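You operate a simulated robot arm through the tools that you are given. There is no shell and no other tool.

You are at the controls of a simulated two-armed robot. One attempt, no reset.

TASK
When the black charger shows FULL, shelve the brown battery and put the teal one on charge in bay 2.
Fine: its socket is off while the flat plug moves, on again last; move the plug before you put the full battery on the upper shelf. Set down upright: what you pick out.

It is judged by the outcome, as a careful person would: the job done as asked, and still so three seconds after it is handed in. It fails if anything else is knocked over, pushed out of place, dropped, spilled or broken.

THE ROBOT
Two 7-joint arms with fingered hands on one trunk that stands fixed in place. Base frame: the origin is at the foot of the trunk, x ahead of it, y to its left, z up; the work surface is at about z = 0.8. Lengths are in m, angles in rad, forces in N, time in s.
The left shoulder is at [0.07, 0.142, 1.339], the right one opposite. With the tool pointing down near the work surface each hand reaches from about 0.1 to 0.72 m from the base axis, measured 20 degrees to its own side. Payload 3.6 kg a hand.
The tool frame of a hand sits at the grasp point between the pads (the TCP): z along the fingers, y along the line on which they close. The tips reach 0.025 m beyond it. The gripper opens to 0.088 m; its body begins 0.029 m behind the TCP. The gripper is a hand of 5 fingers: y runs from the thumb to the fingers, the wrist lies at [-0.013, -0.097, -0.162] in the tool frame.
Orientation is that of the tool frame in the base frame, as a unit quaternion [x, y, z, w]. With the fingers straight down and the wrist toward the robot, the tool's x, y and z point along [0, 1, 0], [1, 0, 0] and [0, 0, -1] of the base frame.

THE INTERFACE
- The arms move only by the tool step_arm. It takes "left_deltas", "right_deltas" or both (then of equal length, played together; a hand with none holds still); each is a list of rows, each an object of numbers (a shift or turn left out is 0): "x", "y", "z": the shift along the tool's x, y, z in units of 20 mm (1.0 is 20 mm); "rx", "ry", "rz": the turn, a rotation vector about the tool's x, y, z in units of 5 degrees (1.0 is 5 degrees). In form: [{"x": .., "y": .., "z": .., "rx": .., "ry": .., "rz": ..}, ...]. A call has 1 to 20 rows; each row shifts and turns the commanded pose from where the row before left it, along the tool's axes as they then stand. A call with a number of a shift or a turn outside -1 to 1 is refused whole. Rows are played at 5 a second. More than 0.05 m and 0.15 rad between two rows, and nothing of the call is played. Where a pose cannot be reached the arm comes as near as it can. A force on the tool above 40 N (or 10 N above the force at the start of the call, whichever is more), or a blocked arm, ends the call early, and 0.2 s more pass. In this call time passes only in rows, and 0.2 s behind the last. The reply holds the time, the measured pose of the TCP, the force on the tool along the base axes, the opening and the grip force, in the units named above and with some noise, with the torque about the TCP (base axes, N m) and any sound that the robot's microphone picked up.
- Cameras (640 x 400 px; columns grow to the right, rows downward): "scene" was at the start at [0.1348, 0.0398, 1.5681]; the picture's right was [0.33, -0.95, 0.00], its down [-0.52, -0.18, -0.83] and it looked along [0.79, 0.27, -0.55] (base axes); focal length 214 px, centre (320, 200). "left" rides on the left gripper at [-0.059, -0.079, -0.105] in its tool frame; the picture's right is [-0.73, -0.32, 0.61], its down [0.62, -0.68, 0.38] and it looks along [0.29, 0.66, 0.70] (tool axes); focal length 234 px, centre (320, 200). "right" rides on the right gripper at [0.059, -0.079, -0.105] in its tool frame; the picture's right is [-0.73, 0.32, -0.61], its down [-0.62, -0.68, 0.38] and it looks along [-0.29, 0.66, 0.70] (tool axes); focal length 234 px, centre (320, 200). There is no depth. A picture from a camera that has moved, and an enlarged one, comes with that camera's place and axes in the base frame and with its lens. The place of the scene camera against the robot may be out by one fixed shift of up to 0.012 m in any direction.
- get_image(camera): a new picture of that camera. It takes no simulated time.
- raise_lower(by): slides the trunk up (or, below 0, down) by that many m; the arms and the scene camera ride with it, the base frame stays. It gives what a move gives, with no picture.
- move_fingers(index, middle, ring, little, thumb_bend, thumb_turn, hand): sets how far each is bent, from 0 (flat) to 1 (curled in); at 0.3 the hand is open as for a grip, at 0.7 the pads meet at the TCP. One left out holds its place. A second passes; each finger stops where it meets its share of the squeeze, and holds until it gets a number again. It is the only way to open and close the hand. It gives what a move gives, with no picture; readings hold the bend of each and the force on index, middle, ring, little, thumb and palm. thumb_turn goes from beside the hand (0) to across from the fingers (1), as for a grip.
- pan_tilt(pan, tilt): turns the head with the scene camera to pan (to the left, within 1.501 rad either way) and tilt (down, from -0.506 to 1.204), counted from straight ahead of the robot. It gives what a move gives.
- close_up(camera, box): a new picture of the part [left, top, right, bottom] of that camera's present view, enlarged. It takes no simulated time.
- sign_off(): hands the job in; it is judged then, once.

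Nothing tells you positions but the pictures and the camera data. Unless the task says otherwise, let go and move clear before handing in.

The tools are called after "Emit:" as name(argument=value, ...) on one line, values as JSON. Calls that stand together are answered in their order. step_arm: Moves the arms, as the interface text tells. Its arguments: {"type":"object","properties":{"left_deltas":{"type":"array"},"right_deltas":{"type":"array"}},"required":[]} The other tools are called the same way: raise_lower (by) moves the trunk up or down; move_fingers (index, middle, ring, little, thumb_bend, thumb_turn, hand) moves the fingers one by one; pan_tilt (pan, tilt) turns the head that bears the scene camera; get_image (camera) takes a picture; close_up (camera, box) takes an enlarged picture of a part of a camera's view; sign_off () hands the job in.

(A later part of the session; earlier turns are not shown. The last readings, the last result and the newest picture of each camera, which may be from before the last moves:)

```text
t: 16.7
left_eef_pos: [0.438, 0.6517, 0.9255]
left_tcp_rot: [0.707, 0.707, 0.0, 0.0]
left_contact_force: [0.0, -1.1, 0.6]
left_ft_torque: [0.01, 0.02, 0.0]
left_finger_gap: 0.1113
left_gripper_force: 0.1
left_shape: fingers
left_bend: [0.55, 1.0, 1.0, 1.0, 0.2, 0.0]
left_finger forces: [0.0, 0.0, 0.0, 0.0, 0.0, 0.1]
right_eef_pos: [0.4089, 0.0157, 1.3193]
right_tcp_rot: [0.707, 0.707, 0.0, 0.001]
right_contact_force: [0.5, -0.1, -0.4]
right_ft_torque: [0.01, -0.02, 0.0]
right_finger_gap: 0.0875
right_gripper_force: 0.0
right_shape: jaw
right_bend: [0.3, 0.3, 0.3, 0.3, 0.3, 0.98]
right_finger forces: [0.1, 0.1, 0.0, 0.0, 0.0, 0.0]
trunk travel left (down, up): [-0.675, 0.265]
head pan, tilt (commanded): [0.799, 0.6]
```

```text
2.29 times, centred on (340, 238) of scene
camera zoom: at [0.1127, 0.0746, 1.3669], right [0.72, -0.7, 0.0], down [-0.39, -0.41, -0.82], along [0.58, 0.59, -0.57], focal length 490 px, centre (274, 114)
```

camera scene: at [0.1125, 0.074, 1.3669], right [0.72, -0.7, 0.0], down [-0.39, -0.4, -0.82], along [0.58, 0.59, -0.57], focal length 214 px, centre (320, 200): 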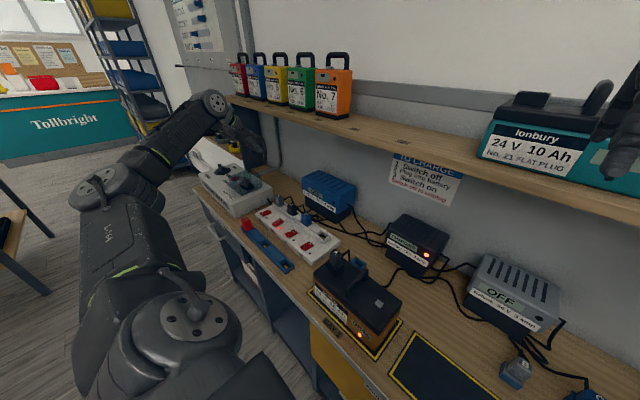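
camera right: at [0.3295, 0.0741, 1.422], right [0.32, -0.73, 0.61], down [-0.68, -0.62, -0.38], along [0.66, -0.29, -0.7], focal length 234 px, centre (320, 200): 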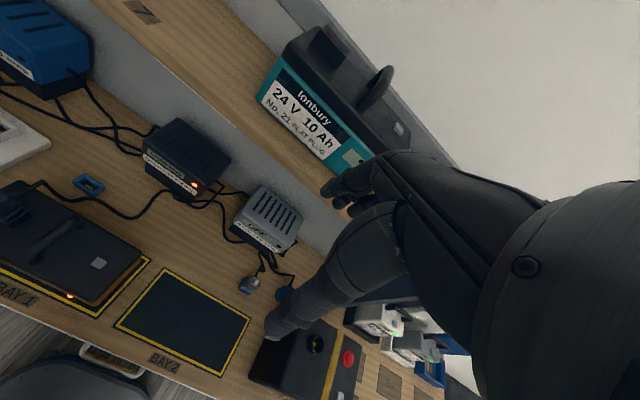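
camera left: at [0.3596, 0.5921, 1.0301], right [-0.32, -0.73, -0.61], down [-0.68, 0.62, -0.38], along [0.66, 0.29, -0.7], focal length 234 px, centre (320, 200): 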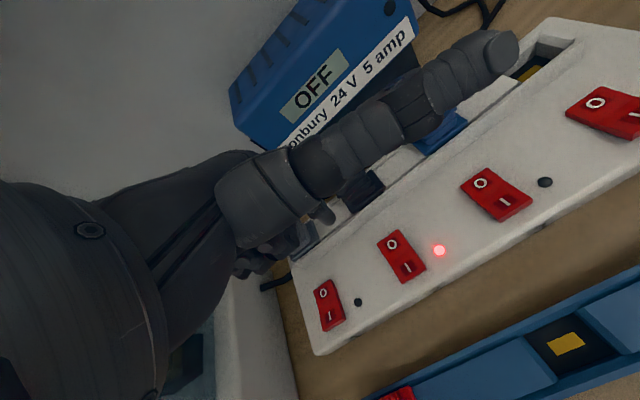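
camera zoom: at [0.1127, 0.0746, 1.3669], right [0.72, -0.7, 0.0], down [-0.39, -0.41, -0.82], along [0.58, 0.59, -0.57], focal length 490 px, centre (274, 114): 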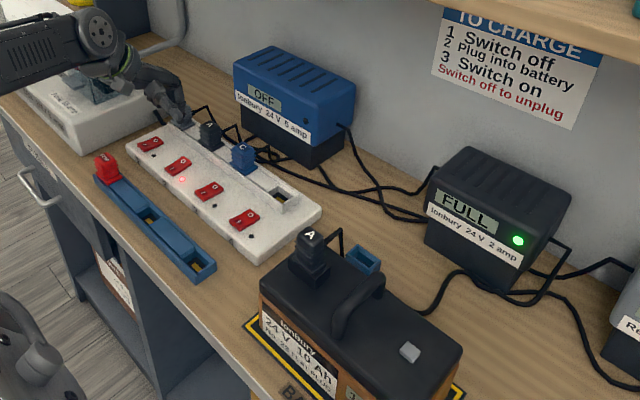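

The black charger now shows FULL with a green light. I'll check the index tip's placement over switch 2 before pressing.

Emit:
close_up(camera="scene", box=[220, 160, 330, 240])

Emit:
close_up(camera="left", box=[220, 150, 480, 320])

```text
5.00 times, centred on (275, 200) of scene
camera zoom: at [0.1127, 0.0746, 1.3669], right [0.72, -0.7, 0.0], down [-0.39, -0.41, -0.82], along [0.58, 0.59, -0.57], focal length 1072 px, centre (545, 200)
```

zoom: 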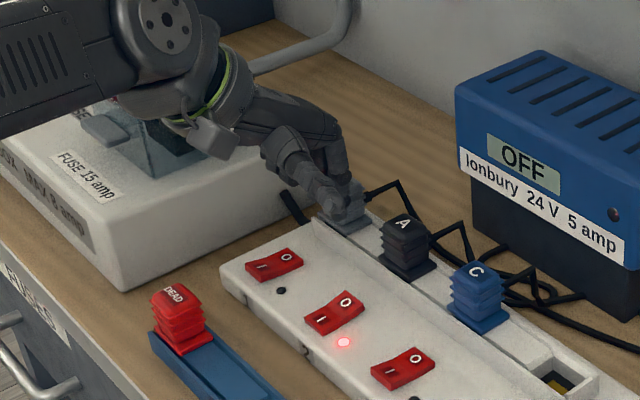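

```text
2.35 times, centred on (350, 235) of left
camera zoom: at [0.3596, 0.5921, 1.0301], right [-0.32, -0.73, -0.61], down [-0.68, 0.62, -0.38], along [0.66, 0.29, -0.7], focal length 551 px, centre (249, 118)
```

zoom: 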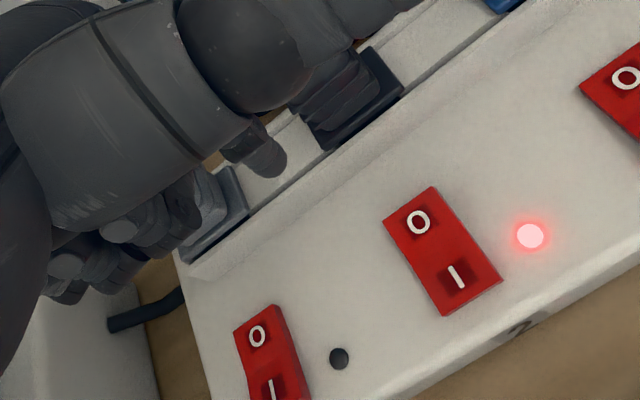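

Emit:
step_arm(left_deltas=[{"x": -0.45}, {"z": 0.6}, {"z": 0.6}, {"z": 0.6}, {"z": 0.5}])

Emit:
close_up(camera="left", box=[220, 150, 480, 320])

Emit:
close_up(camera="scene", box=[240, 170, 320, 230])

```text
t: 17.9
left_eef_pos: [0.4399, 0.6416, 0.8781]
left_tcp_rot: [0.708, 0.707, 0.0, 0.0]
left_contact_force: [-0.1, -0.1, 0.0]
left_ft_torque: [0.0, -0.02, -0.04]
left_finger_gap: 0.1116
left_gripper_force: 0.1
left_shape: fingers
left_bend: [0.55, 1.0, 1.0, 1.0, 0.2, 0.0]
left_finger forces: [0.0, 0.0, 0.0, 0.0, 0.0, 0.1]
right_eef_pos: [0.4096, 0.0173, 1.3175]
right_tcp_rot: [0.708, 0.707, 0.0, 0.0]
right_contact_force: [0.1, -0.3, -0.4]
right_ft_torque: [-0.05, 0.0, -0.05]
right_finger_gap: 0.0878
right_gripper_force: 0.0
right_shape: jaw
right_bend: [0.3, 0.3, 0.3, 0.3, 0.3, 0.98]
right_finger forces: [0.1, 0.0, 0.0, 0.0, 0.0, 0.0]
trunk travel left (down, up): [-0.675, 0.265]
head pan, tilt (commanded): [0.799, 0.6]
```

```text
2.35 times, centred on (350, 235) of left
camera zoom: at [0.3613, 0.5822, 0.9835], right [-0.32, -0.73, -0.61], down [-0.68, 0.62, -0.38], along [0.66, 0.29, -0.7], focal length 551 px, centre (249, 118)
```

zoom: 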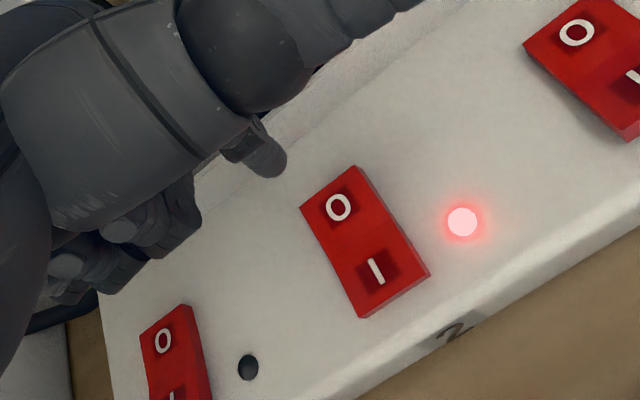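

```text
6.67 times, centred on (280, 200) of scene
camera zoom: at [0.1129, 0.0746, 1.3669], right [0.72, -0.7, 0.0], down [-0.39, -0.41, -0.82], along [0.58, 0.59, -0.57], focal length 1430 px, centre (587, 200)
```

zoom: 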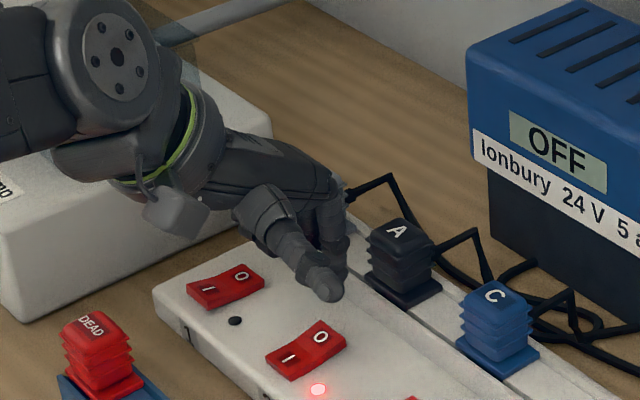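

Index tip is lined up over the O end. Pressing down gently.

Emit:
step_arm(left_deltas=[{"z": 0.4}, {"z": 0.3}, {"z": 0.3}, {"z": 0.2}])

Emit:
close_up(camera="left", box=[220, 150, 480, 320])

```text
t: 18.9
left_eef_pos: [0.44, 0.6405, 0.8547]
left_tcp_rot: [0.707, 0.707, 0.0, 0.0]
left_contact_force: [1.2, -0.7, 0.0]
left_ft_torque: [-0.01, -0.02, 0.0]
left_finger_gap: 0.1118
left_gripper_force: 0.4
left_shape: fingers
left_bend: [0.55, 1.0, 1.0, 1.0, 0.2, 0.0]
left_finger forces: [0.6, 0.0, 0.0, 0.1, 0.0, 0.0]
right_eef_pos: [0.4102, 0.0162, 1.3186]
right_tcp_rot: [0.708, 0.706, 0.0, 0.0]
right_contact_force: [-0.5, 0.4, 0.1]
right_ft_torque: [0.01, 0.01, 0.02]
right_finger_gap: 0.0875
right_gripper_force: 0.1
right_shape: jaw
right_bend: [0.3, 0.3, 0.3, 0.3, 0.3, 0.98]
right_finger forces: [0.1, 0.0, 0.0, 0.0, 0.0, 0.0]
trunk travel left (down, up): [-0.675, 0.265]
head pan, tilt (commanded): [0.799, 0.6]
```

```text
2.35 times, centred on (350, 235) of left
camera zoom: at [0.3604, 0.581, 0.9596], right [-0.32, -0.73, -0.61], down [-0.68, 0.62, -0.38], along [0.66, 0.29, -0.7], focal length 551 px, centre (249, 118)
```

zoom: 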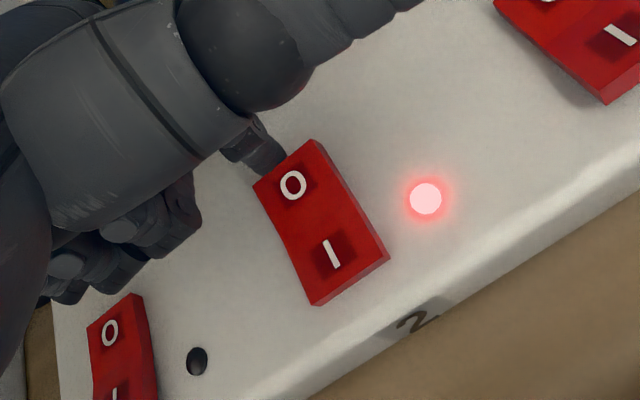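

The tip is at the back edge of the rocker; I'll lift slightly, move it 11 mm toward me and press again.

Emit:
step_arm(left_deltas=[{"z": -0.6}, {"y": -0.55}, {"z": 0.4}])

Emit:
close_up(camera="left", box=[220, 150, 480, 320])

```text
t: 19.7
left_eef_pos: [0.4286, 0.6405, 0.8583]
left_tcp_rot: [0.707, 0.707, -0.001, 0.0]
left_contact_force: [-0.6, -0.1, 0.9]
left_ft_torque: [-0.02, -0.02, -0.01]
left_finger_gap: 0.1113
left_gripper_force: 0.4
left_shape: fingers
left_bend: [0.55, 1.0, 1.0, 1.0, 0.2, 0.0]
left_finger forces: [0.8, 0.1, 0.1, 0.0, 0.0, 0.0]
right_eef_pos: [0.4096, 0.0169, 1.3168]
right_tcp_rot: [0.708, 0.706, 0.0, 0.0]
right_contact_force: [1.0, 0.3, -0.5]
right_ft_torque: [0.01, 0.0, 0.04]
right_finger_gap: 0.0874
right_gripper_force: 0.0
right_shape: jaw
right_bend: [0.3, 0.3, 0.3, 0.3, 0.3, 0.98]
right_finger forces: [0.0, 0.0, 0.1, 0.0, 0.0, 0.0]
trunk travel left (down, up): [-0.675, 0.265]
head pan, tilt (commanded): [0.799, 0.6]
```

```text
2.35 times, centred on (350, 235) of left
camera zoom: at [0.3503, 0.5813, 0.9627], right [-0.32, -0.73, -0.61], down [-0.68, 0.62, -0.38], along [0.66, 0.29, -0.7], focal length 551 px, centre (249, 118)
```

zoom: 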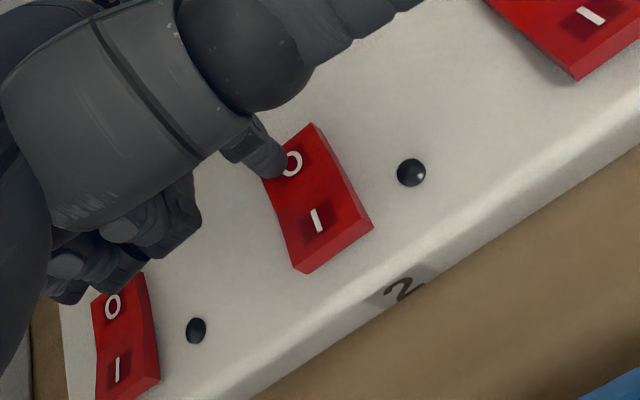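

Socket 2's lamp is off now. I'll lift the left hand clear and then work on the teal battery with the right hand.

Emit:
step_arm(left_deltas=[{"z": -0.6}, {"z": -1}, {"z": -1}, {"z": -1, "y": -0.5}, {"z": -1, "y": -0.5}, {"z": -1, "y": -0.5}, {"z": -1, "y": -0.5}, {"z": -1, "x": -0.5}, {"z": -1, "x": -0.5}, {"z": -1, "x": -0.5}])

Emit:
pan_tilt(pan=0.1, tilt=0.3)

Emit:
get_image(camera="scene")

Emit:
close_up(camera="scene", box=[100, 230, 320, 380])

```text
t: 21.9
left_eef_pos: [0.3875, 0.6108, 1.0487]
left_tcp_rot: [0.708, 0.706, 0.0, 0.0]
left_contact_force: [0.7, -0.4, -0.5]
left_ft_torque: [-0.03, 0.02, 0.01]
left_finger_gap: 0.1114
left_gripper_force: 0.0
left_shape: fingers
left_bend: [0.55, 1.0, 1.0, 1.0, 0.2, 0.0]
left_finger forces: [0.1, 0.0, 0.0, 0.1, 0.0, 0.0]
right_eef_pos: [0.4085, 0.0156, 1.3196]
right_tcp_rot: [0.708, 0.707, 0.001, 0.0]
right_contact_force: [-0.1, -0.9, 0.4]
right_ft_torque: [-0.02, -0.01, 0.01]
right_finger_gap: 0.0877
right_gripper_force: 0.0
right_shape: jaw
right_bend: [0.3, 0.3, 0.3, 0.3, 0.3, 0.98]
right_finger forces: [0.0, 0.0, 0.0, 0.0, 0.1, 0.0]
trunk travel left (down, up): [-0.675, 0.265]
head pan, tilt (commanded): [0.799, 0.6]
```

```text
t: 22.9
left_eef_pos: [0.3883, 0.6116, 1.0475]
left_tcp_rot: [0.708, 0.706, 0.0, 0.0]
left_contact_force: [0.7, 0.9, 0.8]
left_ft_torque: [-0.01, 0.0, -0.01]
left_finger_gap: 0.1114
left_gripper_force: 0.1
left_shape: fingers
left_bend: [0.55, 1.0, 1.0, 1.0, 0.2, 0.0]
left_finger forces: [0.0, 0.0, 0.0, 0.0, 0.0, 0.1]
right_eef_pos: [0.4091, 0.0173, 1.3181]
right_tcp_rot: [0.708, 0.706, -0.001, -0.001]
right_contact_force: [-0.2, -0.2, 0.5]
right_ft_torque: [0.01, 0.0, -0.03]
right_finger_gap: 0.0875
right_gripper_force: 0.0
right_shape: jaw
right_bend: [0.3, 0.3, 0.3, 0.3, 0.3, 0.98]
right_finger forces: [0.1, 0.0, 0.0, 0.0, 0.0, 0.0]
trunk travel left (down, up): [-0.675, 0.265]
head pan, tilt (commanded): [0.099, 0.3]
```

```text
taken
camera scene: at [0.1438, 0.0202, 1.3944], right [0.1, -0.99, 0.0], down [-0.29, -0.03, -0.96], along [0.95, 0.1, -0.3], focal length 214 px, centre (320, 200)
```

scene: 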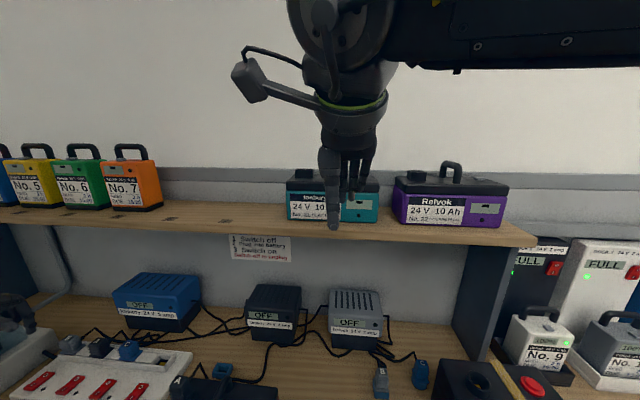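

```text
2.67 times, centred on (210, 305) of scene
camera zoom: at [0.1438, 0.0202, 1.3944], right [0.1, -0.99, 0.0], down [-0.29, -0.03, -0.96], along [0.95, 0.1, -0.3], focal length 572 px, centre (613, -80)
```

zoom: 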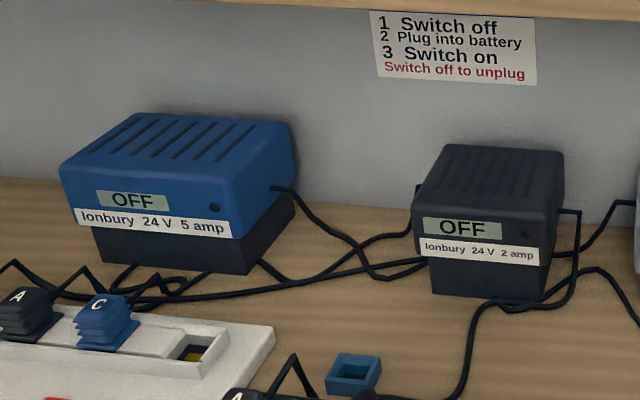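

The black charger is OFF and plug A is dead. Next I raise the trunk and turn the right hand 90° so its fingers straddle the teal battery's handle (bar runs front-to-back).

Emit:
raise_lower(by=0.2)

Emit:
step_arm(right_deltas=[{"rz": 1}, {"rz": 1}, {"rz": 1}, {"rz": 1}, {"rz": 1}, {"rz": 1}, {"rz": 1}, {"rz": 1}, {"rz": 1}, {"rz": 1}, {"rz": 1}, {"rz": 1}, {"rz": 1}, {"rz": 1}, {"rz": 1}, {"rz": 1}, {"rz": 1}, {"rz": 1}])

Emit:
get_image(camera="scene")

Emit:
get_image(camera="right")

```text
t: 25.1
left_eef_pos: [0.3871, 0.6117, 1.2475]
left_tcp_rot: [0.708, 0.707, 0.001, 0.0]
left_contact_force: [-0.4, 1.4, -0.2]
left_ft_torque: [-0.03, 0.0, 0.0]
left_finger_gap: 0.1116
left_gripper_force: 0.0
left_shape: fingers
left_bend: [0.55, 1.0, 1.0, 1.0, 0.2, 0.0]
left_finger forces: [0.0, 0.0, 0.0, 0.0, 0.0, 0.1]
right_eef_pos: [0.4082, 0.0159, 1.5184]
right_tcp_rot: [0.708, 0.706, 0.0, 0.0]
right_contact_force: [-1.2, 0.3, -0.4]
right_ft_torque: [0.03, 0.01, 0.01]
right_finger_gap: 0.0877
right_gripper_force: 0.0
right_shape: jaw
right_bend: [0.3, 0.3, 0.3, 0.3, 0.3, 0.98]
right_finger forces: [0.0, 0.0, 0.0, 0.0, 0.0, 0.1]
trunk travel left (down, up): [-0.875, 0.065]
head pan, tilt (commanded): [0.099, 0.3]
```

```text
t: 28.9
left_eef_pos: [0.3885, 0.6126, 1.2484]
left_tcp_rot: [0.708, 0.707, 0.0, 0.001]
left_contact_force: [0.5, 0.4, 0.1]
left_ft_torque: [0.0, 0.02, 0.01]
left_finger_gap: 0.1114
left_gripper_force: 0.1
left_shape: fingers
left_bend: [0.55, 1.0, 1.0, 1.0, 0.2, 0.0]
left_finger forces: [0.0, 0.0, 0.0, 0.1, 0.0, 0.1]
right_eef_pos: [0.3927, -0.0487, 1.3168]
right_tcp_rot: [1.0, -0.001, 0.002, -0.001]
right_contact_force: [0.3, -0.2, 0.9]
right_ft_torque: [-0.03, 0.01, 0.01]
right_finger_gap: 0.0876
right_gripper_force: 0.1
right_shape: jaw
right_bend: [0.3, 0.3, 0.3, 0.3, 0.3, 0.98]
right_finger forces: [0.0, 0.1, 0.0, 0.0, 0.0, 0.0]
right hand out of reach, approached as far as the arm can: row 4, 5, 6, 7, 8, 9, 10, 11, 12, 13, 14, 15, 16, 17, 18
trunk travel left (down, up): [-0.875, 0.065]
head pan, tilt (commanded): [0.099, 0.3]
```

```text
taken
camera scene: at [0.142, 0.0326, 1.5911], right [0.23, -0.97, 0.0], down [-0.32, -0.08, -0.94], along [0.92, 0.22, -0.33], focal length 214 px, centre (320, 200)
```

scene: 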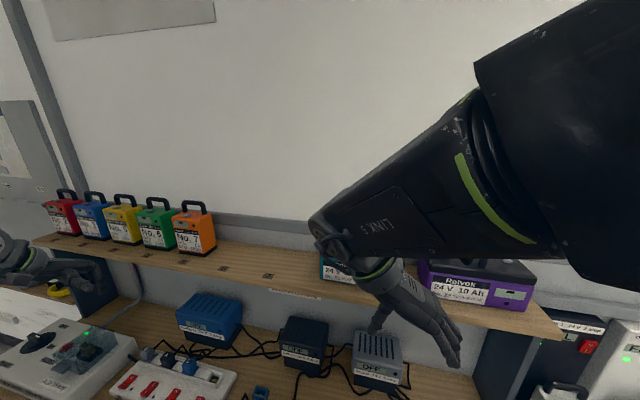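

```text
taken
camera right: at [0.4499, 0.0293, 1.4215], right [-0.73, -0.32, 0.6], down [-0.62, 0.68, -0.38], along [-0.29, -0.65, -0.7], focal length 234 px, centre (320, 200)
```

right: 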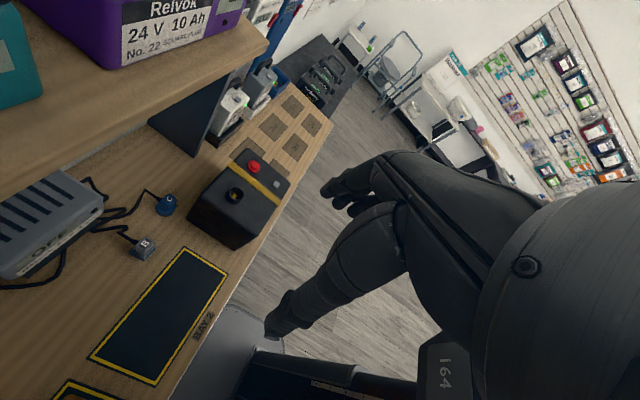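

The right forearm swung up in front of the head in that orientation, so I'll bring the hand back and try the opposite wrist roll, which keeps the forearm on its own side.

Emit:
step_arm(right_deltas=[{"rz": -1}, {"rz": -1}, {"rz": -1}, {"rz": -1}, {"rz": -1}, {"rz": -1}, {"rz": -1}, {"rz": -1}, {"rz": -1}, {"rz": -1}, {"rz": -1}, {"rz": -1}, {"rz": -1}, {"rz": -1}, {"rz": -1}, {"rz": -1}, {"rz": -1}, {"rz": -1}])

Emit:
get_image(camera="scene")

```text
t: 32.7
left_eef_pos: [0.388, 0.6106, 1.248]
left_tcp_rot: [0.708, 0.706, 0.0, -0.001]
left_contact_force: [0.5, -0.6, 0.0]
left_ft_torque: [0.02, 0.0, 0.0]
left_finger_gap: 0.1114
left_gripper_force: 0.2
left_shape: fingers
left_bend: [0.55, 1.0, 1.0, 1.0, 0.2, 0.0]
left_finger forces: [0.1, 0.0, 0.0, 0.0, 0.0, 0.0]
right_eef_pos: [0.3915, -0.0488, 1.3172]
right_tcp_rot: [0.707, 0.707, 0.001, -0.001]
right_contact_force: [-0.1, -1.5, -0.1]
right_ft_torque: [-0.02, -0.01, -0.03]
right_finger_gap: 0.0877
right_gripper_force: 0.1
right_shape: jaw
right_bend: [0.3, 0.3, 0.3, 0.3, 0.3, 0.98]
right_finger forces: [0.0, 0.0, 0.0, 0.1, 0.1, 0.1]
trunk travel left (down, up): [-0.875, 0.065]
head pan, tilt (commanded): [0.099, 0.3]
```

```text
taken
camera scene: at [0.1443, 0.0193, 1.5944], right [0.1, -1.0, 0.0], down [-0.29, -0.03, -0.96], along [0.95, 0.09, -0.3], focal length 214 px, centre (320, 200)
```

scene: 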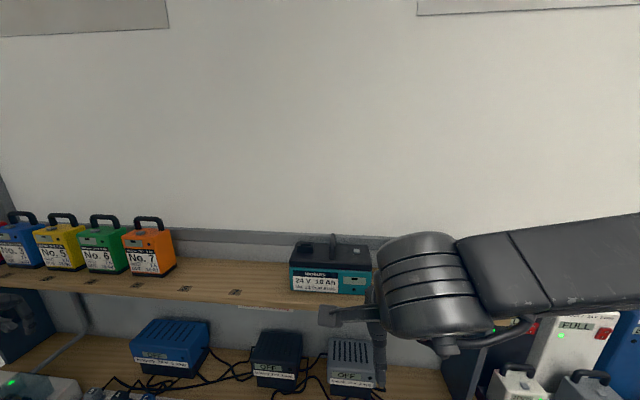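

Emit:
step_arm(right_deltas=[{"rz": -1}, {"rz": -1}, {"rz": -1}, {"rz": -1}, {"rz": -1}, {"rz": -1}, {"rz": -1}, {"rz": -1}, {"rz": -1}, {"rz": -1}, {"rz": -1}, {"rz": -1}, {"rz": -1}, {"rz": -1}, {"rz": -1}, {"rz": -1}, {"rz": -1}, {"rz": -1}])

Emit:
get_image(camera="scene")

Emit:
get_image(camera="right")

```text
t: 36.5
left_eef_pos: [0.388, 0.6127, 1.2472]
left_tcp_rot: [0.708, 0.706, 0.0, 0.0]
left_contact_force: [-0.3, 0.8, 0.0]
left_ft_torque: [-0.03, -0.02, -0.01]
left_finger_gap: 0.1115
left_gripper_force: 0.0
left_shape: fingers
left_bend: [0.55, 1.0, 1.0, 1.0, 0.2, 0.0]
left_finger forces: [0.0, 0.0, 0.1, 0.0, 0.0, 0.0]
right_eef_pos: [0.3211, -0.0018, 1.3184]
right_tcp_rot: [0.002, 1.0, 0.0, -0.001]
right_contact_force: [0.7, 1.2, -0.1]
right_ft_torque: [0.02, -0.01, -0.02]
right_finger_gap: 0.0874
right_gripper_force: 0.0
right_shape: jaw
right_bend: [0.3, 0.3, 0.3, 0.3, 0.3, 0.98]
right_finger forces: [0.0, 0.1, 0.1, 0.0, 0.1, 0.1]
right hand out of reach, approached as far as the arm can: row 16, 17, 18
trunk travel left (down, up): [-0.875, 0.065]
head pan, tilt (commanded): [0.099, 0.3]
```

```text
taken
camera scene: at [0.1438, 0.0208, 1.5944], right [0.1, -1.0, 0.0], down [-0.29, -0.03, -0.96], along [0.95, 0.09, -0.3], focal length 214 px, centre (320, 200)
```

scene: 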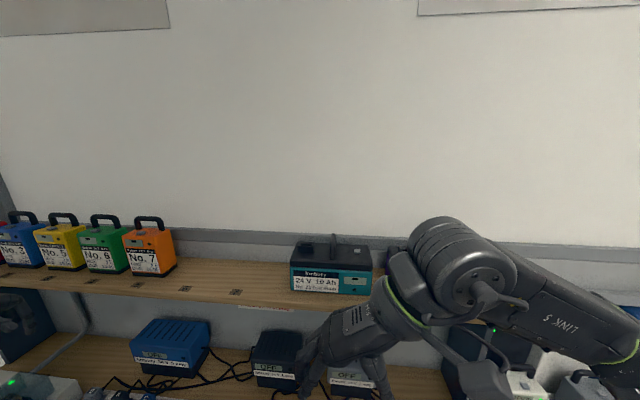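

```text
taken
camera right: at [0.2605, -0.0819, 1.422], right [0.73, 0.32, 0.61], down [0.62, -0.68, -0.38], along [0.29, 0.66, -0.7], focal length 234 px, centre (320, 200)
```

right: 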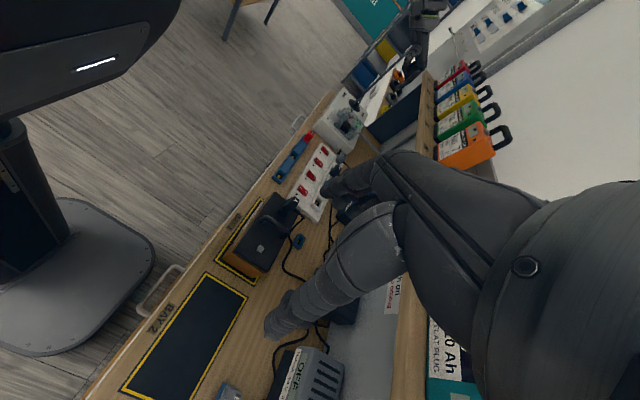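

This roll works, with the forearm on the robot's right side. I'll raise the trunk a bit more and bring the right hand to a pre-grasp position in front of and above the teal handle, then measure it.

Emit:
raise_lower(by=0.06)

Emit:
step_arm(right_deltas=[{"x": -1, "y": 0.1, "z": -0.3}, {"x": -1, "y": 0.1, "z": -0.3}, {"x": -1, "y": 0.1, "z": -0.3}, {"x": -1, "y": 0.1, "z": -0.1}, {"x": -1, "y": 0.1}, {"x": -1, "y": 0.1}, {"x": -1, "y": 0.1}, {"x": -1, "y": 0.1}, {"x": -1, "y": 0.1}])

Emit:
get_image(camera="scene")

Emit:
get_image(camera="right")

```text
t: 37.5
left_eef_pos: [0.3898, 0.6115, 1.3076]
left_tcp_rot: [0.708, 0.706, 0.0, 0.0]
left_contact_force: [0.8, -0.3, -0.8]
left_ft_torque: [-0.07, 0.02, 0.03]
left_finger_gap: 0.1115
left_gripper_force: 0.0
left_shape: fingers
left_bend: [0.55, 1.0, 1.0, 1.0, 0.2, 0.0]
left_finger forces: [0.1, 0.0, 0.0, 0.0, 0.1, 0.0]
right_eef_pos: [0.321, -0.0027, 1.3784]
right_tcp_rot: [0.002, 1.0, 0.0, 0.0]
right_contact_force: [0.7, -0.3, -0.5]
right_ft_torque: [0.01, 0.02, -0.01]
right_finger_gap: 0.0875
right_gripper_force: 0.0
right_shape: jaw
right_bend: [0.3, 0.3, 0.3, 0.3, 0.3, 0.98]
right_finger forces: [0.1, 0.0, 0.0, 0.0, 0.0, 0.0]
trunk travel left (down, up): [-0.935, 0.005]
head pan, tilt (commanded): [0.099, 0.3]
```

```text
t: 39.5
left_eef_pos: [0.388, 0.6124, 1.3083]
left_tcp_rot: [0.708, 0.706, 0.0, 0.0]
left_contact_force: [0.3, -1.0, 0.2]
left_ft_torque: [0.02, 0.01, -0.03]
left_finger_gap: 0.1114
left_gripper_force: 0.2
left_shape: fingers
left_bend: [0.55, 1.0, 1.0, 1.0, 0.2, 0.0]
left_finger forces: [0.0, 0.0, 0.0, 0.0, 0.0, 0.0]
right_eef_pos: [0.3487, 0.0716, 1.391]
right_tcp_rot: [0.003, 1.0, 0.0, 0.0]
right_contact_force: [0.6, -0.9, 0.2]
right_ft_torque: [-0.01, 0.02, 0.01]
right_finger_gap: 0.0874
right_gripper_force: 0.1
right_shape: jaw
right_bend: [0.3, 0.3, 0.3, 0.3, 0.3, 0.98]
right_finger forces: [0.0, 0.0, 0.0, 0.1, 0.0, 0.0]
right hand out of reach, approached as far as the arm can: row 1, 2, 3, 4, 5, 6, 7, 8, 9
trunk travel left (down, up): [-0.935, 0.005]
head pan, tilt (commanded): [0.099, 0.3]
```

```text
taken
camera scene: at [0.144, 0.0208, 1.6544], right [0.1, -1.0, 0.0], down [-0.29, -0.03, -0.96], along [0.95, 0.09, -0.3], focal length 214 px, centre (320, 200)
```

scene: 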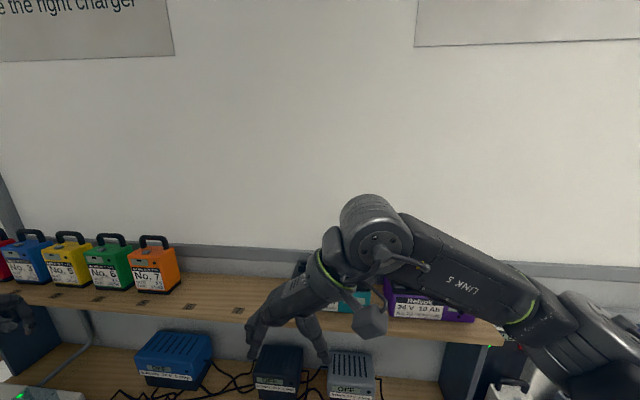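

```text
taken
camera right: at [0.2897, -0.0079, 1.4956], right [0.73, 0.32, 0.61], down [0.62, -0.69, -0.38], along [0.3, 0.66, -0.7], focal length 234 px, centre (320, 200)
```

right: 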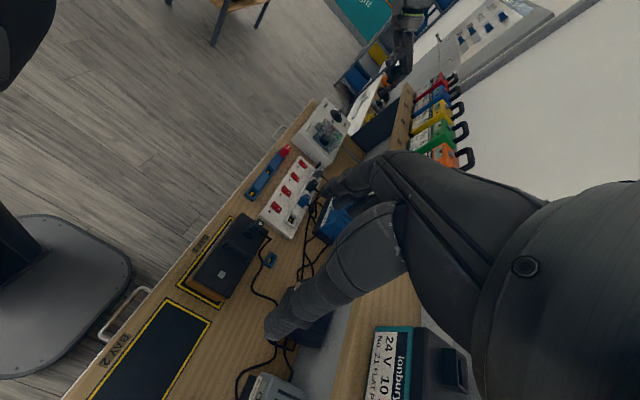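

Straight-down with that roll is out of reach further forward; pitching the hand forward should relax the wrist. I'll test pitching 30° and advancing, still well in front of the shelf.

Emit:
step_arm(right_deltas=[{"ry": -1}, {"ry": -1}, {"ry": -1}, {"ry": -1}, {"ry": -1}, {"ry": -1}])

Emit:
step_arm(right_deltas=[{"x": -0.87, "z": 0.5}, {"x": -0.87, "z": 0.5}, {"x": -0.87, "z": 0.5}, {"x": -0.87, "z": 0.5}, {"x": -0.87, "z": 0.5}])

Emit:
get_image(camera="scene")

```text
t: 40.9
left_eef_pos: [0.387, 0.6116, 1.3091]
left_tcp_rot: [0.707, 0.707, 0.0, 0.0]
left_contact_force: [-1.2, -0.1, 0.1]
left_ft_torque: [-0.02, 0.0, 0.05]
left_finger_gap: 0.1115
left_gripper_force: 0.1
left_shape: fingers
left_bend: [0.55, 1.0, 1.0, 1.0, 0.2, 0.0]
left_finger forces: [0.0, 0.0, 0.1, 0.0, 0.0, 0.0]
right_eef_pos: [0.3519, 0.0697, 1.3909]
right_tcp_rot: [0.001, 0.966, 0.001, 0.26]
right_contact_force: [0.1, -0.4, -0.4]
right_ft_torque: [0.02, -0.03, -0.01]
right_finger_gap: 0.0879
right_gripper_force: 0.0
right_shape: jaw
right_bend: [0.3, 0.3, 0.3, 0.3, 0.3, 0.98]
right_finger forces: [0.0, 0.0, 0.0, 0.1, 0.1, 0.1]
trunk travel left (down, up): [-0.935, 0.005]
head pan, tilt (commanded): [0.099, 0.3]
```

```text
t: 42.1
left_eef_pos: [0.3885, 0.6114, 1.3086]
left_tcp_rot: [0.707, 0.707, 0.001, 0.0]
left_contact_force: [0.0, -0.3, -0.3]
left_ft_torque: [0.01, 0.02, -0.02]
left_finger_gap: 0.1113
left_gripper_force: 0.0
left_shape: fingers
left_bend: [0.55, 1.0, 1.0, 1.0, 0.2, 0.0]
left_finger forces: [0.1, 0.1, 0.1, 0.0, 0.0, 0.1]
right_eef_pos: [0.3928, 0.0694, 1.3917]
right_tcp_rot: [0.002, 0.966, 0.0, 0.259]
right_contact_force: [-0.3, 0.3, 0.4]
right_ft_torque: [-0.05, -0.03, 0.01]
right_finger_gap: 0.088
right_gripper_force: 0.1
right_shape: jaw
right_bend: [0.3, 0.3, 0.3, 0.3, 0.3, 0.98]
right_finger forces: [0.1, 0.0, 0.0, 0.0, 0.1, 0.0]
right hand out of reach, approached as far as the arm can: row 3, 4, 5
trunk travel left (down, up): [-0.935, 0.005]
head pan, tilt (commanded): [0.099, 0.3]
```

```text
taken
camera scene: at [0.1436, 0.02, 1.6544], right [0.1, -1.0, 0.0], down [-0.29, -0.03, -0.96], along [0.95, 0.09, -0.3], focal length 214 px, centre (320, 200)
```

scene: 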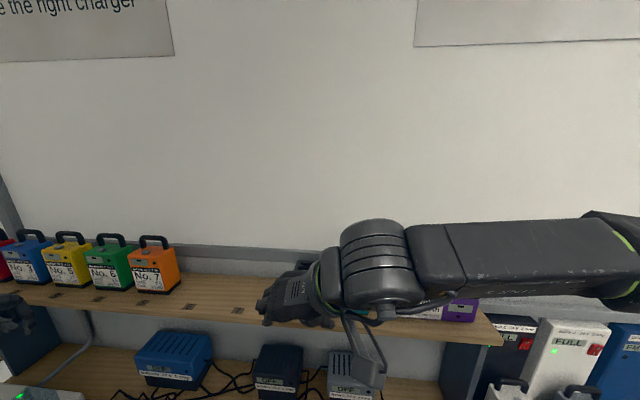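

The wrist only allows a limited sideways bend, so a straight 90° roll won't reach forward. I'll undo the pitch, back the roll off to about 60°, and test the reach again (still short of the shelf batteries).

Emit:
step_arm(right_deltas=[{"ry": 1}, {"ry": 1}, {"ry": 1}, {"ry": 1}, {"ry": 1}, {"ry": 1}, {"rz": 1}, {"rz": 1}, {"rz": 1}, {"rz": 1}, {"rz": 1}, {"rz": 1}])

Emit:
step_arm(right_deltas=[{"x": -0.87, "y": 0.5}, {"x": -0.87, "y": 0.5}, {"x": -0.87, "y": 0.5}, {"x": -0.87, "y": 0.5}, {"x": -0.87, "y": 0.5}, {"x": -0.87, "y": 0.5}])

Emit:
get_image(camera="scene")

```text
t: 44.7
left_eef_pos: [0.3867, 0.6119, 1.3083]
left_tcp_rot: [0.708, 0.706, 0.0, -0.001]
left_contact_force: [-0.1, -1.1, 0.0]
left_ft_torque: [0.0, -0.04, -0.03]
left_finger_gap: 0.1113
left_gripper_force: 0.1
left_shape: fingers
left_bend: [0.55, 1.0, 1.0, 1.0, 0.2, 0.0]
left_finger forces: [0.1, 0.1, 0.0, 0.1, 0.0, 0.1]
right_eef_pos: [0.3918, 0.0696, 1.3899]
right_tcp_rot: [0.253, 0.932, 0.067, 0.251]
right_contact_force: [-1.6, -0.4, -0.2]
right_ft_torque: [0.0, 0.0, 0.0]
right_finger_gap: 0.0879
right_gripper_force: 0.0
right_shape: jaw
right_bend: [0.3, 0.3, 0.3, 0.3, 0.3, 0.98]
right_finger forces: [0.0, 0.0, 0.0, 0.0, 0.0, 0.0]
right hand out of reach, approached as far as the arm can: row 1, 2, 3, 4, 5, 6
trunk travel left (down, up): [-0.935, 0.005]
head pan, tilt (commanded): [0.099, 0.3]
```

```text
t: 46.1
left_eef_pos: [0.388, 0.6113, 1.3087]
left_tcp_rot: [0.708, 0.706, 0.001, -0.001]
left_contact_force: [-0.1, 0.0, 0.3]
left_ft_torque: [0.03, 0.0, -0.01]
left_finger_gap: 0.1117
left_gripper_force: 0.0
left_shape: fingers
left_bend: [0.55, 1.0, 1.0, 1.0, 0.2, 0.0]
left_finger forces: [0.0, 0.1, 0.0, 0.1, 0.0, 0.0]
right_eef_pos: [0.4942, 0.0692, 1.4521]
right_tcp_rot: [0.252, 0.932, 0.066, 0.251]
right_contact_force: [-0.7, -0.4, 0.0]
right_ft_torque: [0.02, -0.01, 0.02]
right_finger_gap: 0.0879
right_gripper_force: 0.1
right_shape: jaw
right_bend: [0.3, 0.3, 0.3, 0.3, 0.3, 0.98]
right_finger forces: [0.1, 0.1, 0.0, 0.1, 0.0, 0.0]
trunk travel left (down, up): [-0.935, 0.005]
head pan, tilt (commanded): [0.099, 0.3]
```

```text
taken
camera scene: at [0.1443, 0.0203, 1.6544], right [0.1, -1.0, 0.0], down [-0.29, -0.03, -0.96], along [0.95, 0.09, -0.3], focal length 214 px, centre (320, 200)
```

scene: 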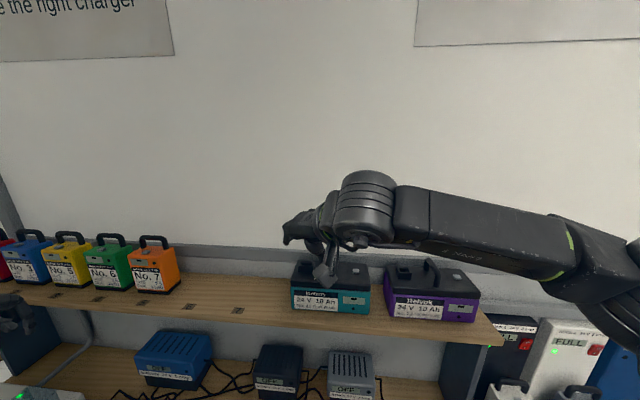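

The 60°-yaw / 30°-pitch orientation reaches forward well. Now I'll measure the teal handle precisely from both cameras.

Emit:
close_up(camera="scene", box=[270, 230, 400, 330])

Emit:
get_image(camera="right")

```text
4.00 times, centred on (335, 280) of scene
camera zoom: at [0.1443, 0.0203, 1.6544], right [0.1, -1.0, 0.0], down [-0.29, -0.03, -0.96], along [0.95, 0.09, -0.3], focal length 858 px, centre (260, -120)
```

zoom: 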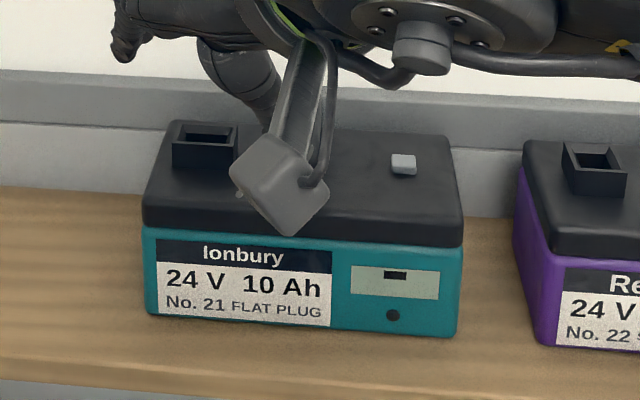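

```text
taken
camera right: at [0.3622, 0.0305, 1.4961], right [0.38, -0.09, 0.92], down [0.36, -0.9, -0.23], along [0.85, 0.42, -0.31], focal length 234 px, centre (320, 200)
```

right: 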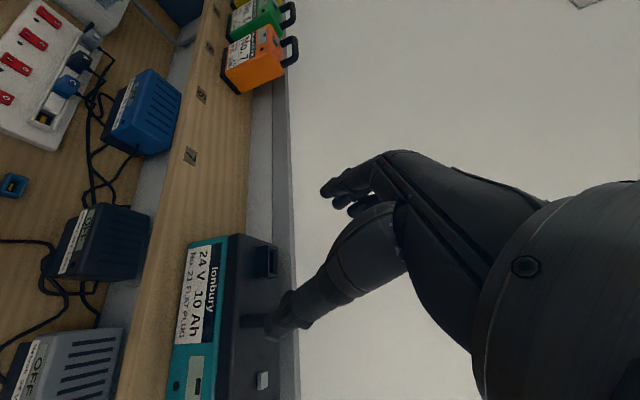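

Emit:
close_up(camera="right", box=[150, 220, 350, 400])

```text
2.22 times, centred on (250, 310) of right
camera zoom: at [0.3622, 0.0305, 1.4961], right [0.38, -0.09, 0.92], down [0.36, -0.9, -0.23], along [0.85, 0.42, -0.31], focal length 520 px, centre (476, -44)
```

zoom: 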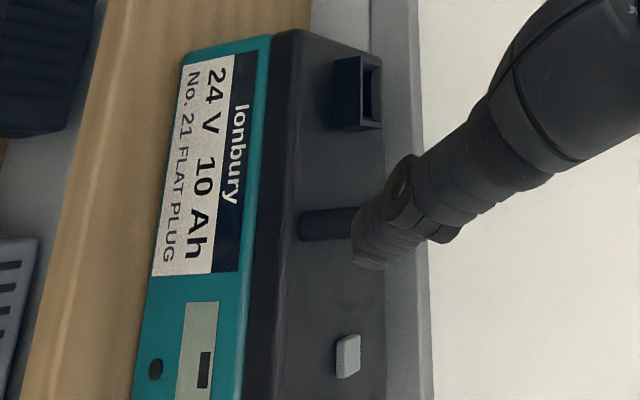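

Teal's handle bar is at about (0.643, 0.027), bar centre z≈1.34, lid at 1.29, socket block beside it at y≈0.096. I'll narrow the hand opening so it clears the socket, and move to a pre-grasp pose above the handle.

Emit:
move_fingers(hand="right", index=0.45, middle=0.45, ring=0.45, little=0.45, thumb_bend=0.42, thumb_turn=1.0)

Emit:
step_arm(right_deltas=[{"x": -0.7, "y": -0.07, "z": 0.6}, {"x": -0.7, "y": -0.07, "z": 0.6}, {"x": -0.7, "y": -0.07, "z": 0.6}, {"x": -0.7, "y": -0.07, "z": 0.6}, {"x": -0.7, "y": -0.07, "z": 0.6}, {"x": -0.7, "y": -0.07, "z": 0.6}])

Emit:
get_image(camera="right")

Emit:
close_up(camera="scene", box=[250, 200, 430, 330])

```text
t: 47.1
left_eef_pos: [0.3876, 0.6125, 1.3089]
left_tcp_rot: [0.707, 0.707, 0.0, 0.0]
left_contact_force: [0.2, 1.0, -0.3]
left_ft_torque: [0.05, 0.01, 0.0]
left_finger_gap: 0.1115
left_gripper_force: 0.0
left_shape: fingers
left_bend: [0.55, 1.0, 1.0, 1.0, 0.2, 0.0]
left_finger forces: [0.1, 0.0, 0.1, 0.1, 0.0, 0.0]
right_eef_pos: [0.4939, 0.0692, 1.4516]
right_tcp_rot: [0.252, 0.932, 0.067, 0.25]
right_contact_force: [-0.6, 0.2, 0.4]
right_ft_torque: [0.03, -0.02, 0.0]
right_finger_gap: 0.0563
right_gripper_force: 0.2
right_shape: fingers
right_bend: [0.45, 0.45, 0.45, 0.45, 0.42, 0.99]
right_finger forces: [0.0, 0.0, 0.0, 0.0, 0.1, 0.0]
trunk travel left (down, up): [-0.935, 0.005]
head pan, tilt (commanded): [0.099, 0.3]
```

```text
t: 48.5
left_eef_pos: [0.388, 0.6111, 1.3078]
left_tcp_rot: [0.707, 0.707, 0.0, 0.001]
left_contact_force: [0.4, 0.0, -0.7]
left_ft_torque: [-0.02, 0.04, 0.01]
left_finger_gap: 0.1115
left_gripper_force: 0.1
left_shape: fingers
left_bend: [0.55, 1.0, 1.0, 1.0, 0.2, 0.0]
left_finger forces: [0.1, 0.0, 0.0, 0.0, 0.0, 0.1]
right_eef_pos: [0.5921, 0.0185, 1.4222]
right_tcp_rot: [0.252, 0.932, 0.068, 0.25]
right_contact_force: [-0.1, 1.0, 0.1]
right_ft_torque: [0.01, -0.02, -0.02]
right_finger_gap: 0.056
right_gripper_force: 0.1
right_shape: fingers
right_bend: [0.45, 0.45, 0.45, 0.45, 0.42, 0.99]
right_finger forces: [0.0, 0.1, 0.0, 0.0, 0.1, 0.0]
trunk travel left (down, up): [-0.935, 0.005]
head pan, tilt (commanded): [0.099, 0.3]
```

```text
taken
camera right: at [0.4601, -0.0207, 1.4669], right [0.38, -0.09, 0.92], down [0.36, -0.9, -0.23], along [0.85, 0.42, -0.31], focal length 234 px, centre (320, 200)
```

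right: 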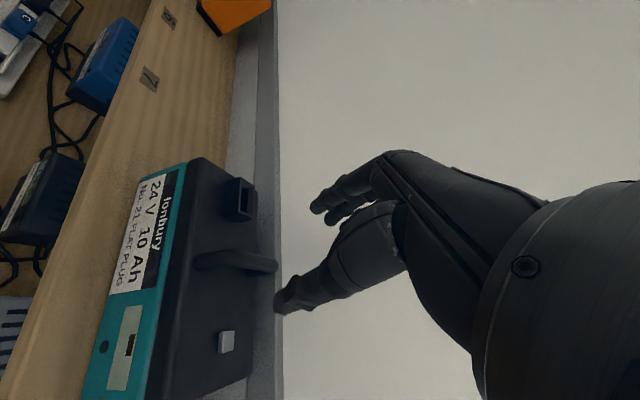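

```text
3.08 times, centred on (340, 265) of scene
camera zoom: at [0.144, 0.0198, 1.6544], right [0.1, -1.0, 0.0], down [-0.29, -0.03, -0.96], along [0.95, 0.09, -0.3], focal length 660 px, centre (258, 0)
```

zoom: 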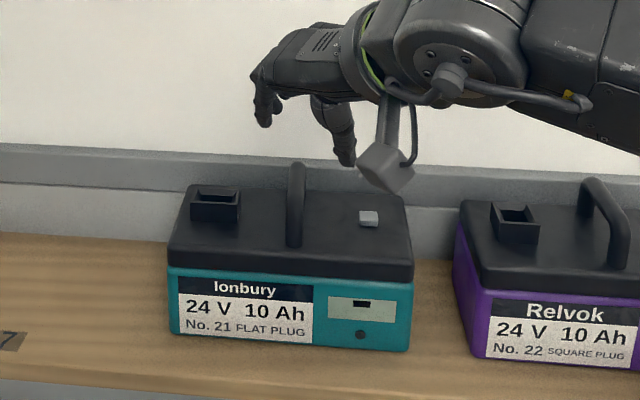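

Emit:
close_up(camera="right", box=[150, 150, 350, 350])

Emit:
close_up(camera="scene", box=[300, 200, 400, 290])

```text
2.00 times, centred on (250, 250) of right
camera zoom: at [0.4601, -0.0207, 1.4669], right [0.38, -0.09, 0.92], down [0.36, -0.9, -0.23], along [0.85, 0.42, -0.31], focal length 468 px, centre (460, 100)
```

zoom: 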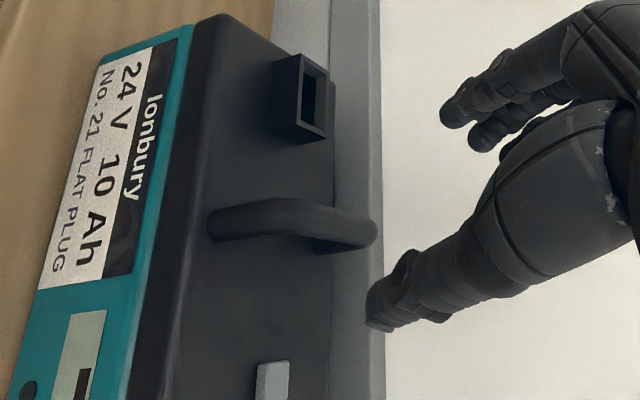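

```text
4.44 times, centred on (350, 245) of scene
camera zoom: at [0.144, 0.0198, 1.6544], right [0.1, -1.0, 0.0], down [-0.29, -0.03, -0.96], along [0.95, 0.09, -0.3], focal length 953 px, centre (187, 0)
```

zoom: 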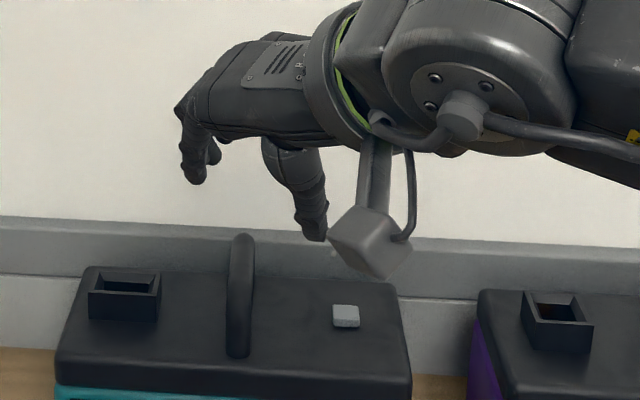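

The hand is straddling the handle line with the thumb on the right and fingers on the socket side. I'll descend along the finger direction in two stages.

Emit:
step_arm(right_deltas=[{"z": 0.6}, {"z": 0.6}, {"z": 0.6}, {"z": 0.6}, {"z": 0.5, "x": -0.15, "y": 0.1}])

Emit:
close_up(camera="right", box=[200, 100, 440, 340])

Emit:
close_up(camera="scene", box=[290, 210, 390, 290])

```text
t: 49.7
left_eef_pos: [0.3886, 0.6119, 1.308]
left_tcp_rot: [0.708, 0.706, -0.001, 0.0]
left_contact_force: [0.4, -0.9, -0.1]
left_ft_torque: [-0.01, 0.01, 0.0]
left_finger_gap: 0.1114
left_gripper_force: 0.2
left_shape: fingers
left_bend: [0.55, 1.0, 1.0, 1.0, 0.2, 0.0]
left_finger forces: [0.0, 0.1, 0.0, 0.0, 0.0, 0.0]
right_eef_pos: [0.6249, 0.019, 1.3736]
right_tcp_rot: [0.252, 0.932, 0.066, 0.25]
right_contact_force: [-0.4, -0.7, 0.8]
right_ft_torque: [-0.01, 0.0, 0.0]
right_finger_gap: 0.0564
right_gripper_force: 0.0
right_shape: fingers
right_bend: [0.45, 0.45, 0.45, 0.45, 0.42, 0.99]
right_finger forces: [0.0, 0.1, 0.0, 0.0, 0.1, 0.0]
trunk travel left (down, up): [-0.935, 0.005]
head pan, tilt (commanded): [0.099, 0.3]
```

```text
1.67 times, centred on (320, 220) of right
camera zoom: at [0.4925, -0.019, 1.4193], right [0.38, -0.09, 0.92], down [0.36, -0.9, -0.23], along [0.85, 0.42, -0.31], focal length 390 px, centre (320, 167)
```

zoom: 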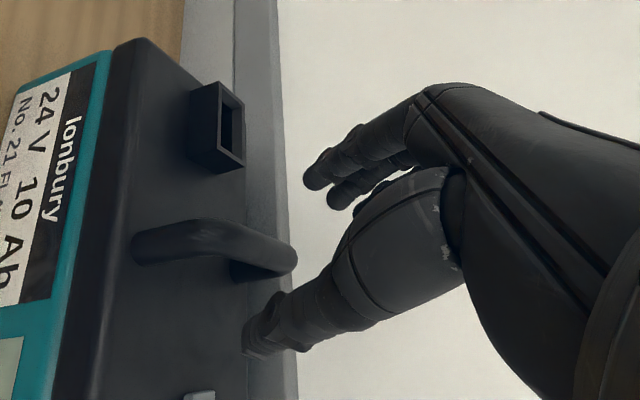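

```text
5.00 times, centred on (340, 250) of scene
camera zoom: at [0.1443, 0.0204, 1.6544], right [0.1, -1.0, 0.0], down [-0.29, -0.03, -0.96], along [0.95, 0.09, -0.3], focal length 1072 px, centre (220, -50)
```

zoom: 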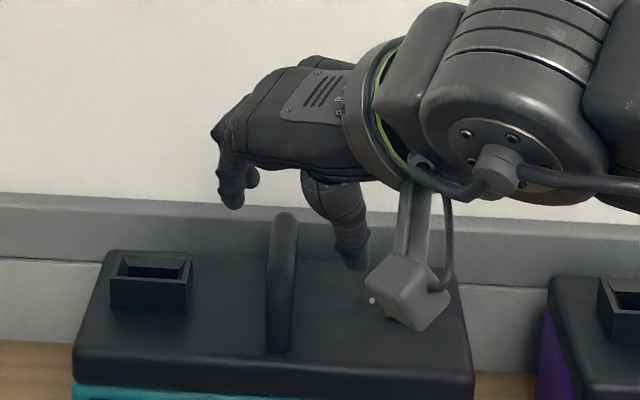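

Emit:
step_arm(right_deltas=[{"z": 0.6, "x": -0.06, "y": 0.03}, {"z": 0.6, "x": -0.06, "y": 0.04}, {"z": 0.45}])

Emit:
close_up(camera="right", box=[200, 100, 440, 340])

Emit:
close_up(camera="scene", box=[290, 210, 390, 290])

```text
t: 50.5
left_eef_pos: [0.3879, 0.6115, 1.3084]
left_tcp_rot: [0.708, 0.706, 0.0, -0.001]
left_contact_force: [0.3, 0.4, -0.5]
left_ft_torque: [-0.01, -0.03, 0.05]
left_finger_gap: 0.1117
left_gripper_force: 0.1
left_shape: fingers
left_bend: [0.55, 1.0, 1.0, 1.0, 0.2, 0.0]
left_finger forces: [0.0, 0.1, 0.1, 0.0, 0.0, 0.1]
right_eef_pos: [0.642, 0.0197, 1.3464]
right_tcp_rot: [0.252, 0.932, 0.067, 0.25]
right_contact_force: [-0.5, -0.1, -0.1]
right_ft_torque: [0.01, 0.0, -0.04]
right_finger_gap: 0.0562
right_gripper_force: 0.1
right_shape: fingers
right_bend: [0.45, 0.45, 0.45, 0.45, 0.42, 0.99]
right_finger forces: [0.0, 0.0, 0.0, 0.0, 0.1, 0.0]
trunk travel left (down, up): [-0.935, 0.005]
head pan, tilt (commanded): [0.099, 0.3]
```

```text
1.67 times, centred on (320, 220) of right
camera zoom: at [0.5108, -0.0194, 1.3911], right [0.38, -0.09, 0.92], down [0.36, -0.9, -0.23], along [0.85, 0.42, -0.31], focal length 390 px, centre (320, 167)
```

zoom: 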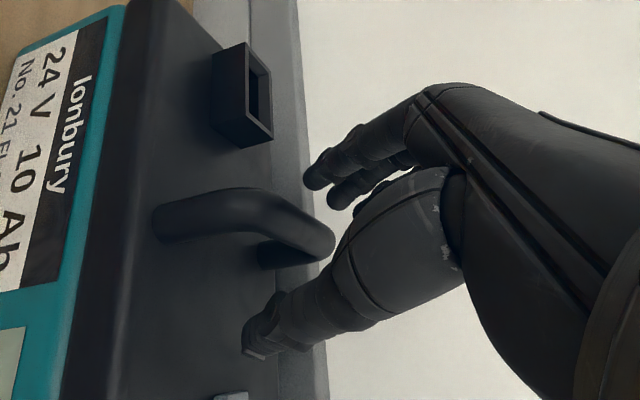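

```text
5.00 times, centred on (340, 250) of scene
camera zoom: at [0.1441, 0.0203, 1.6544], right [0.1, -1.0, 0.0], down [-0.29, -0.03, -0.96], along [0.95, 0.09, -0.3], focal length 1072 px, centre (220, -50)
```

zoom: 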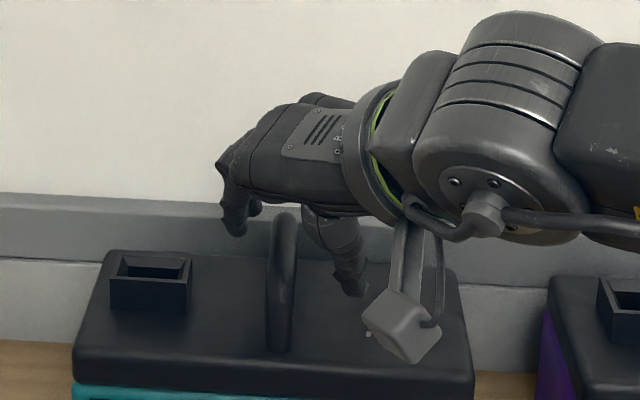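

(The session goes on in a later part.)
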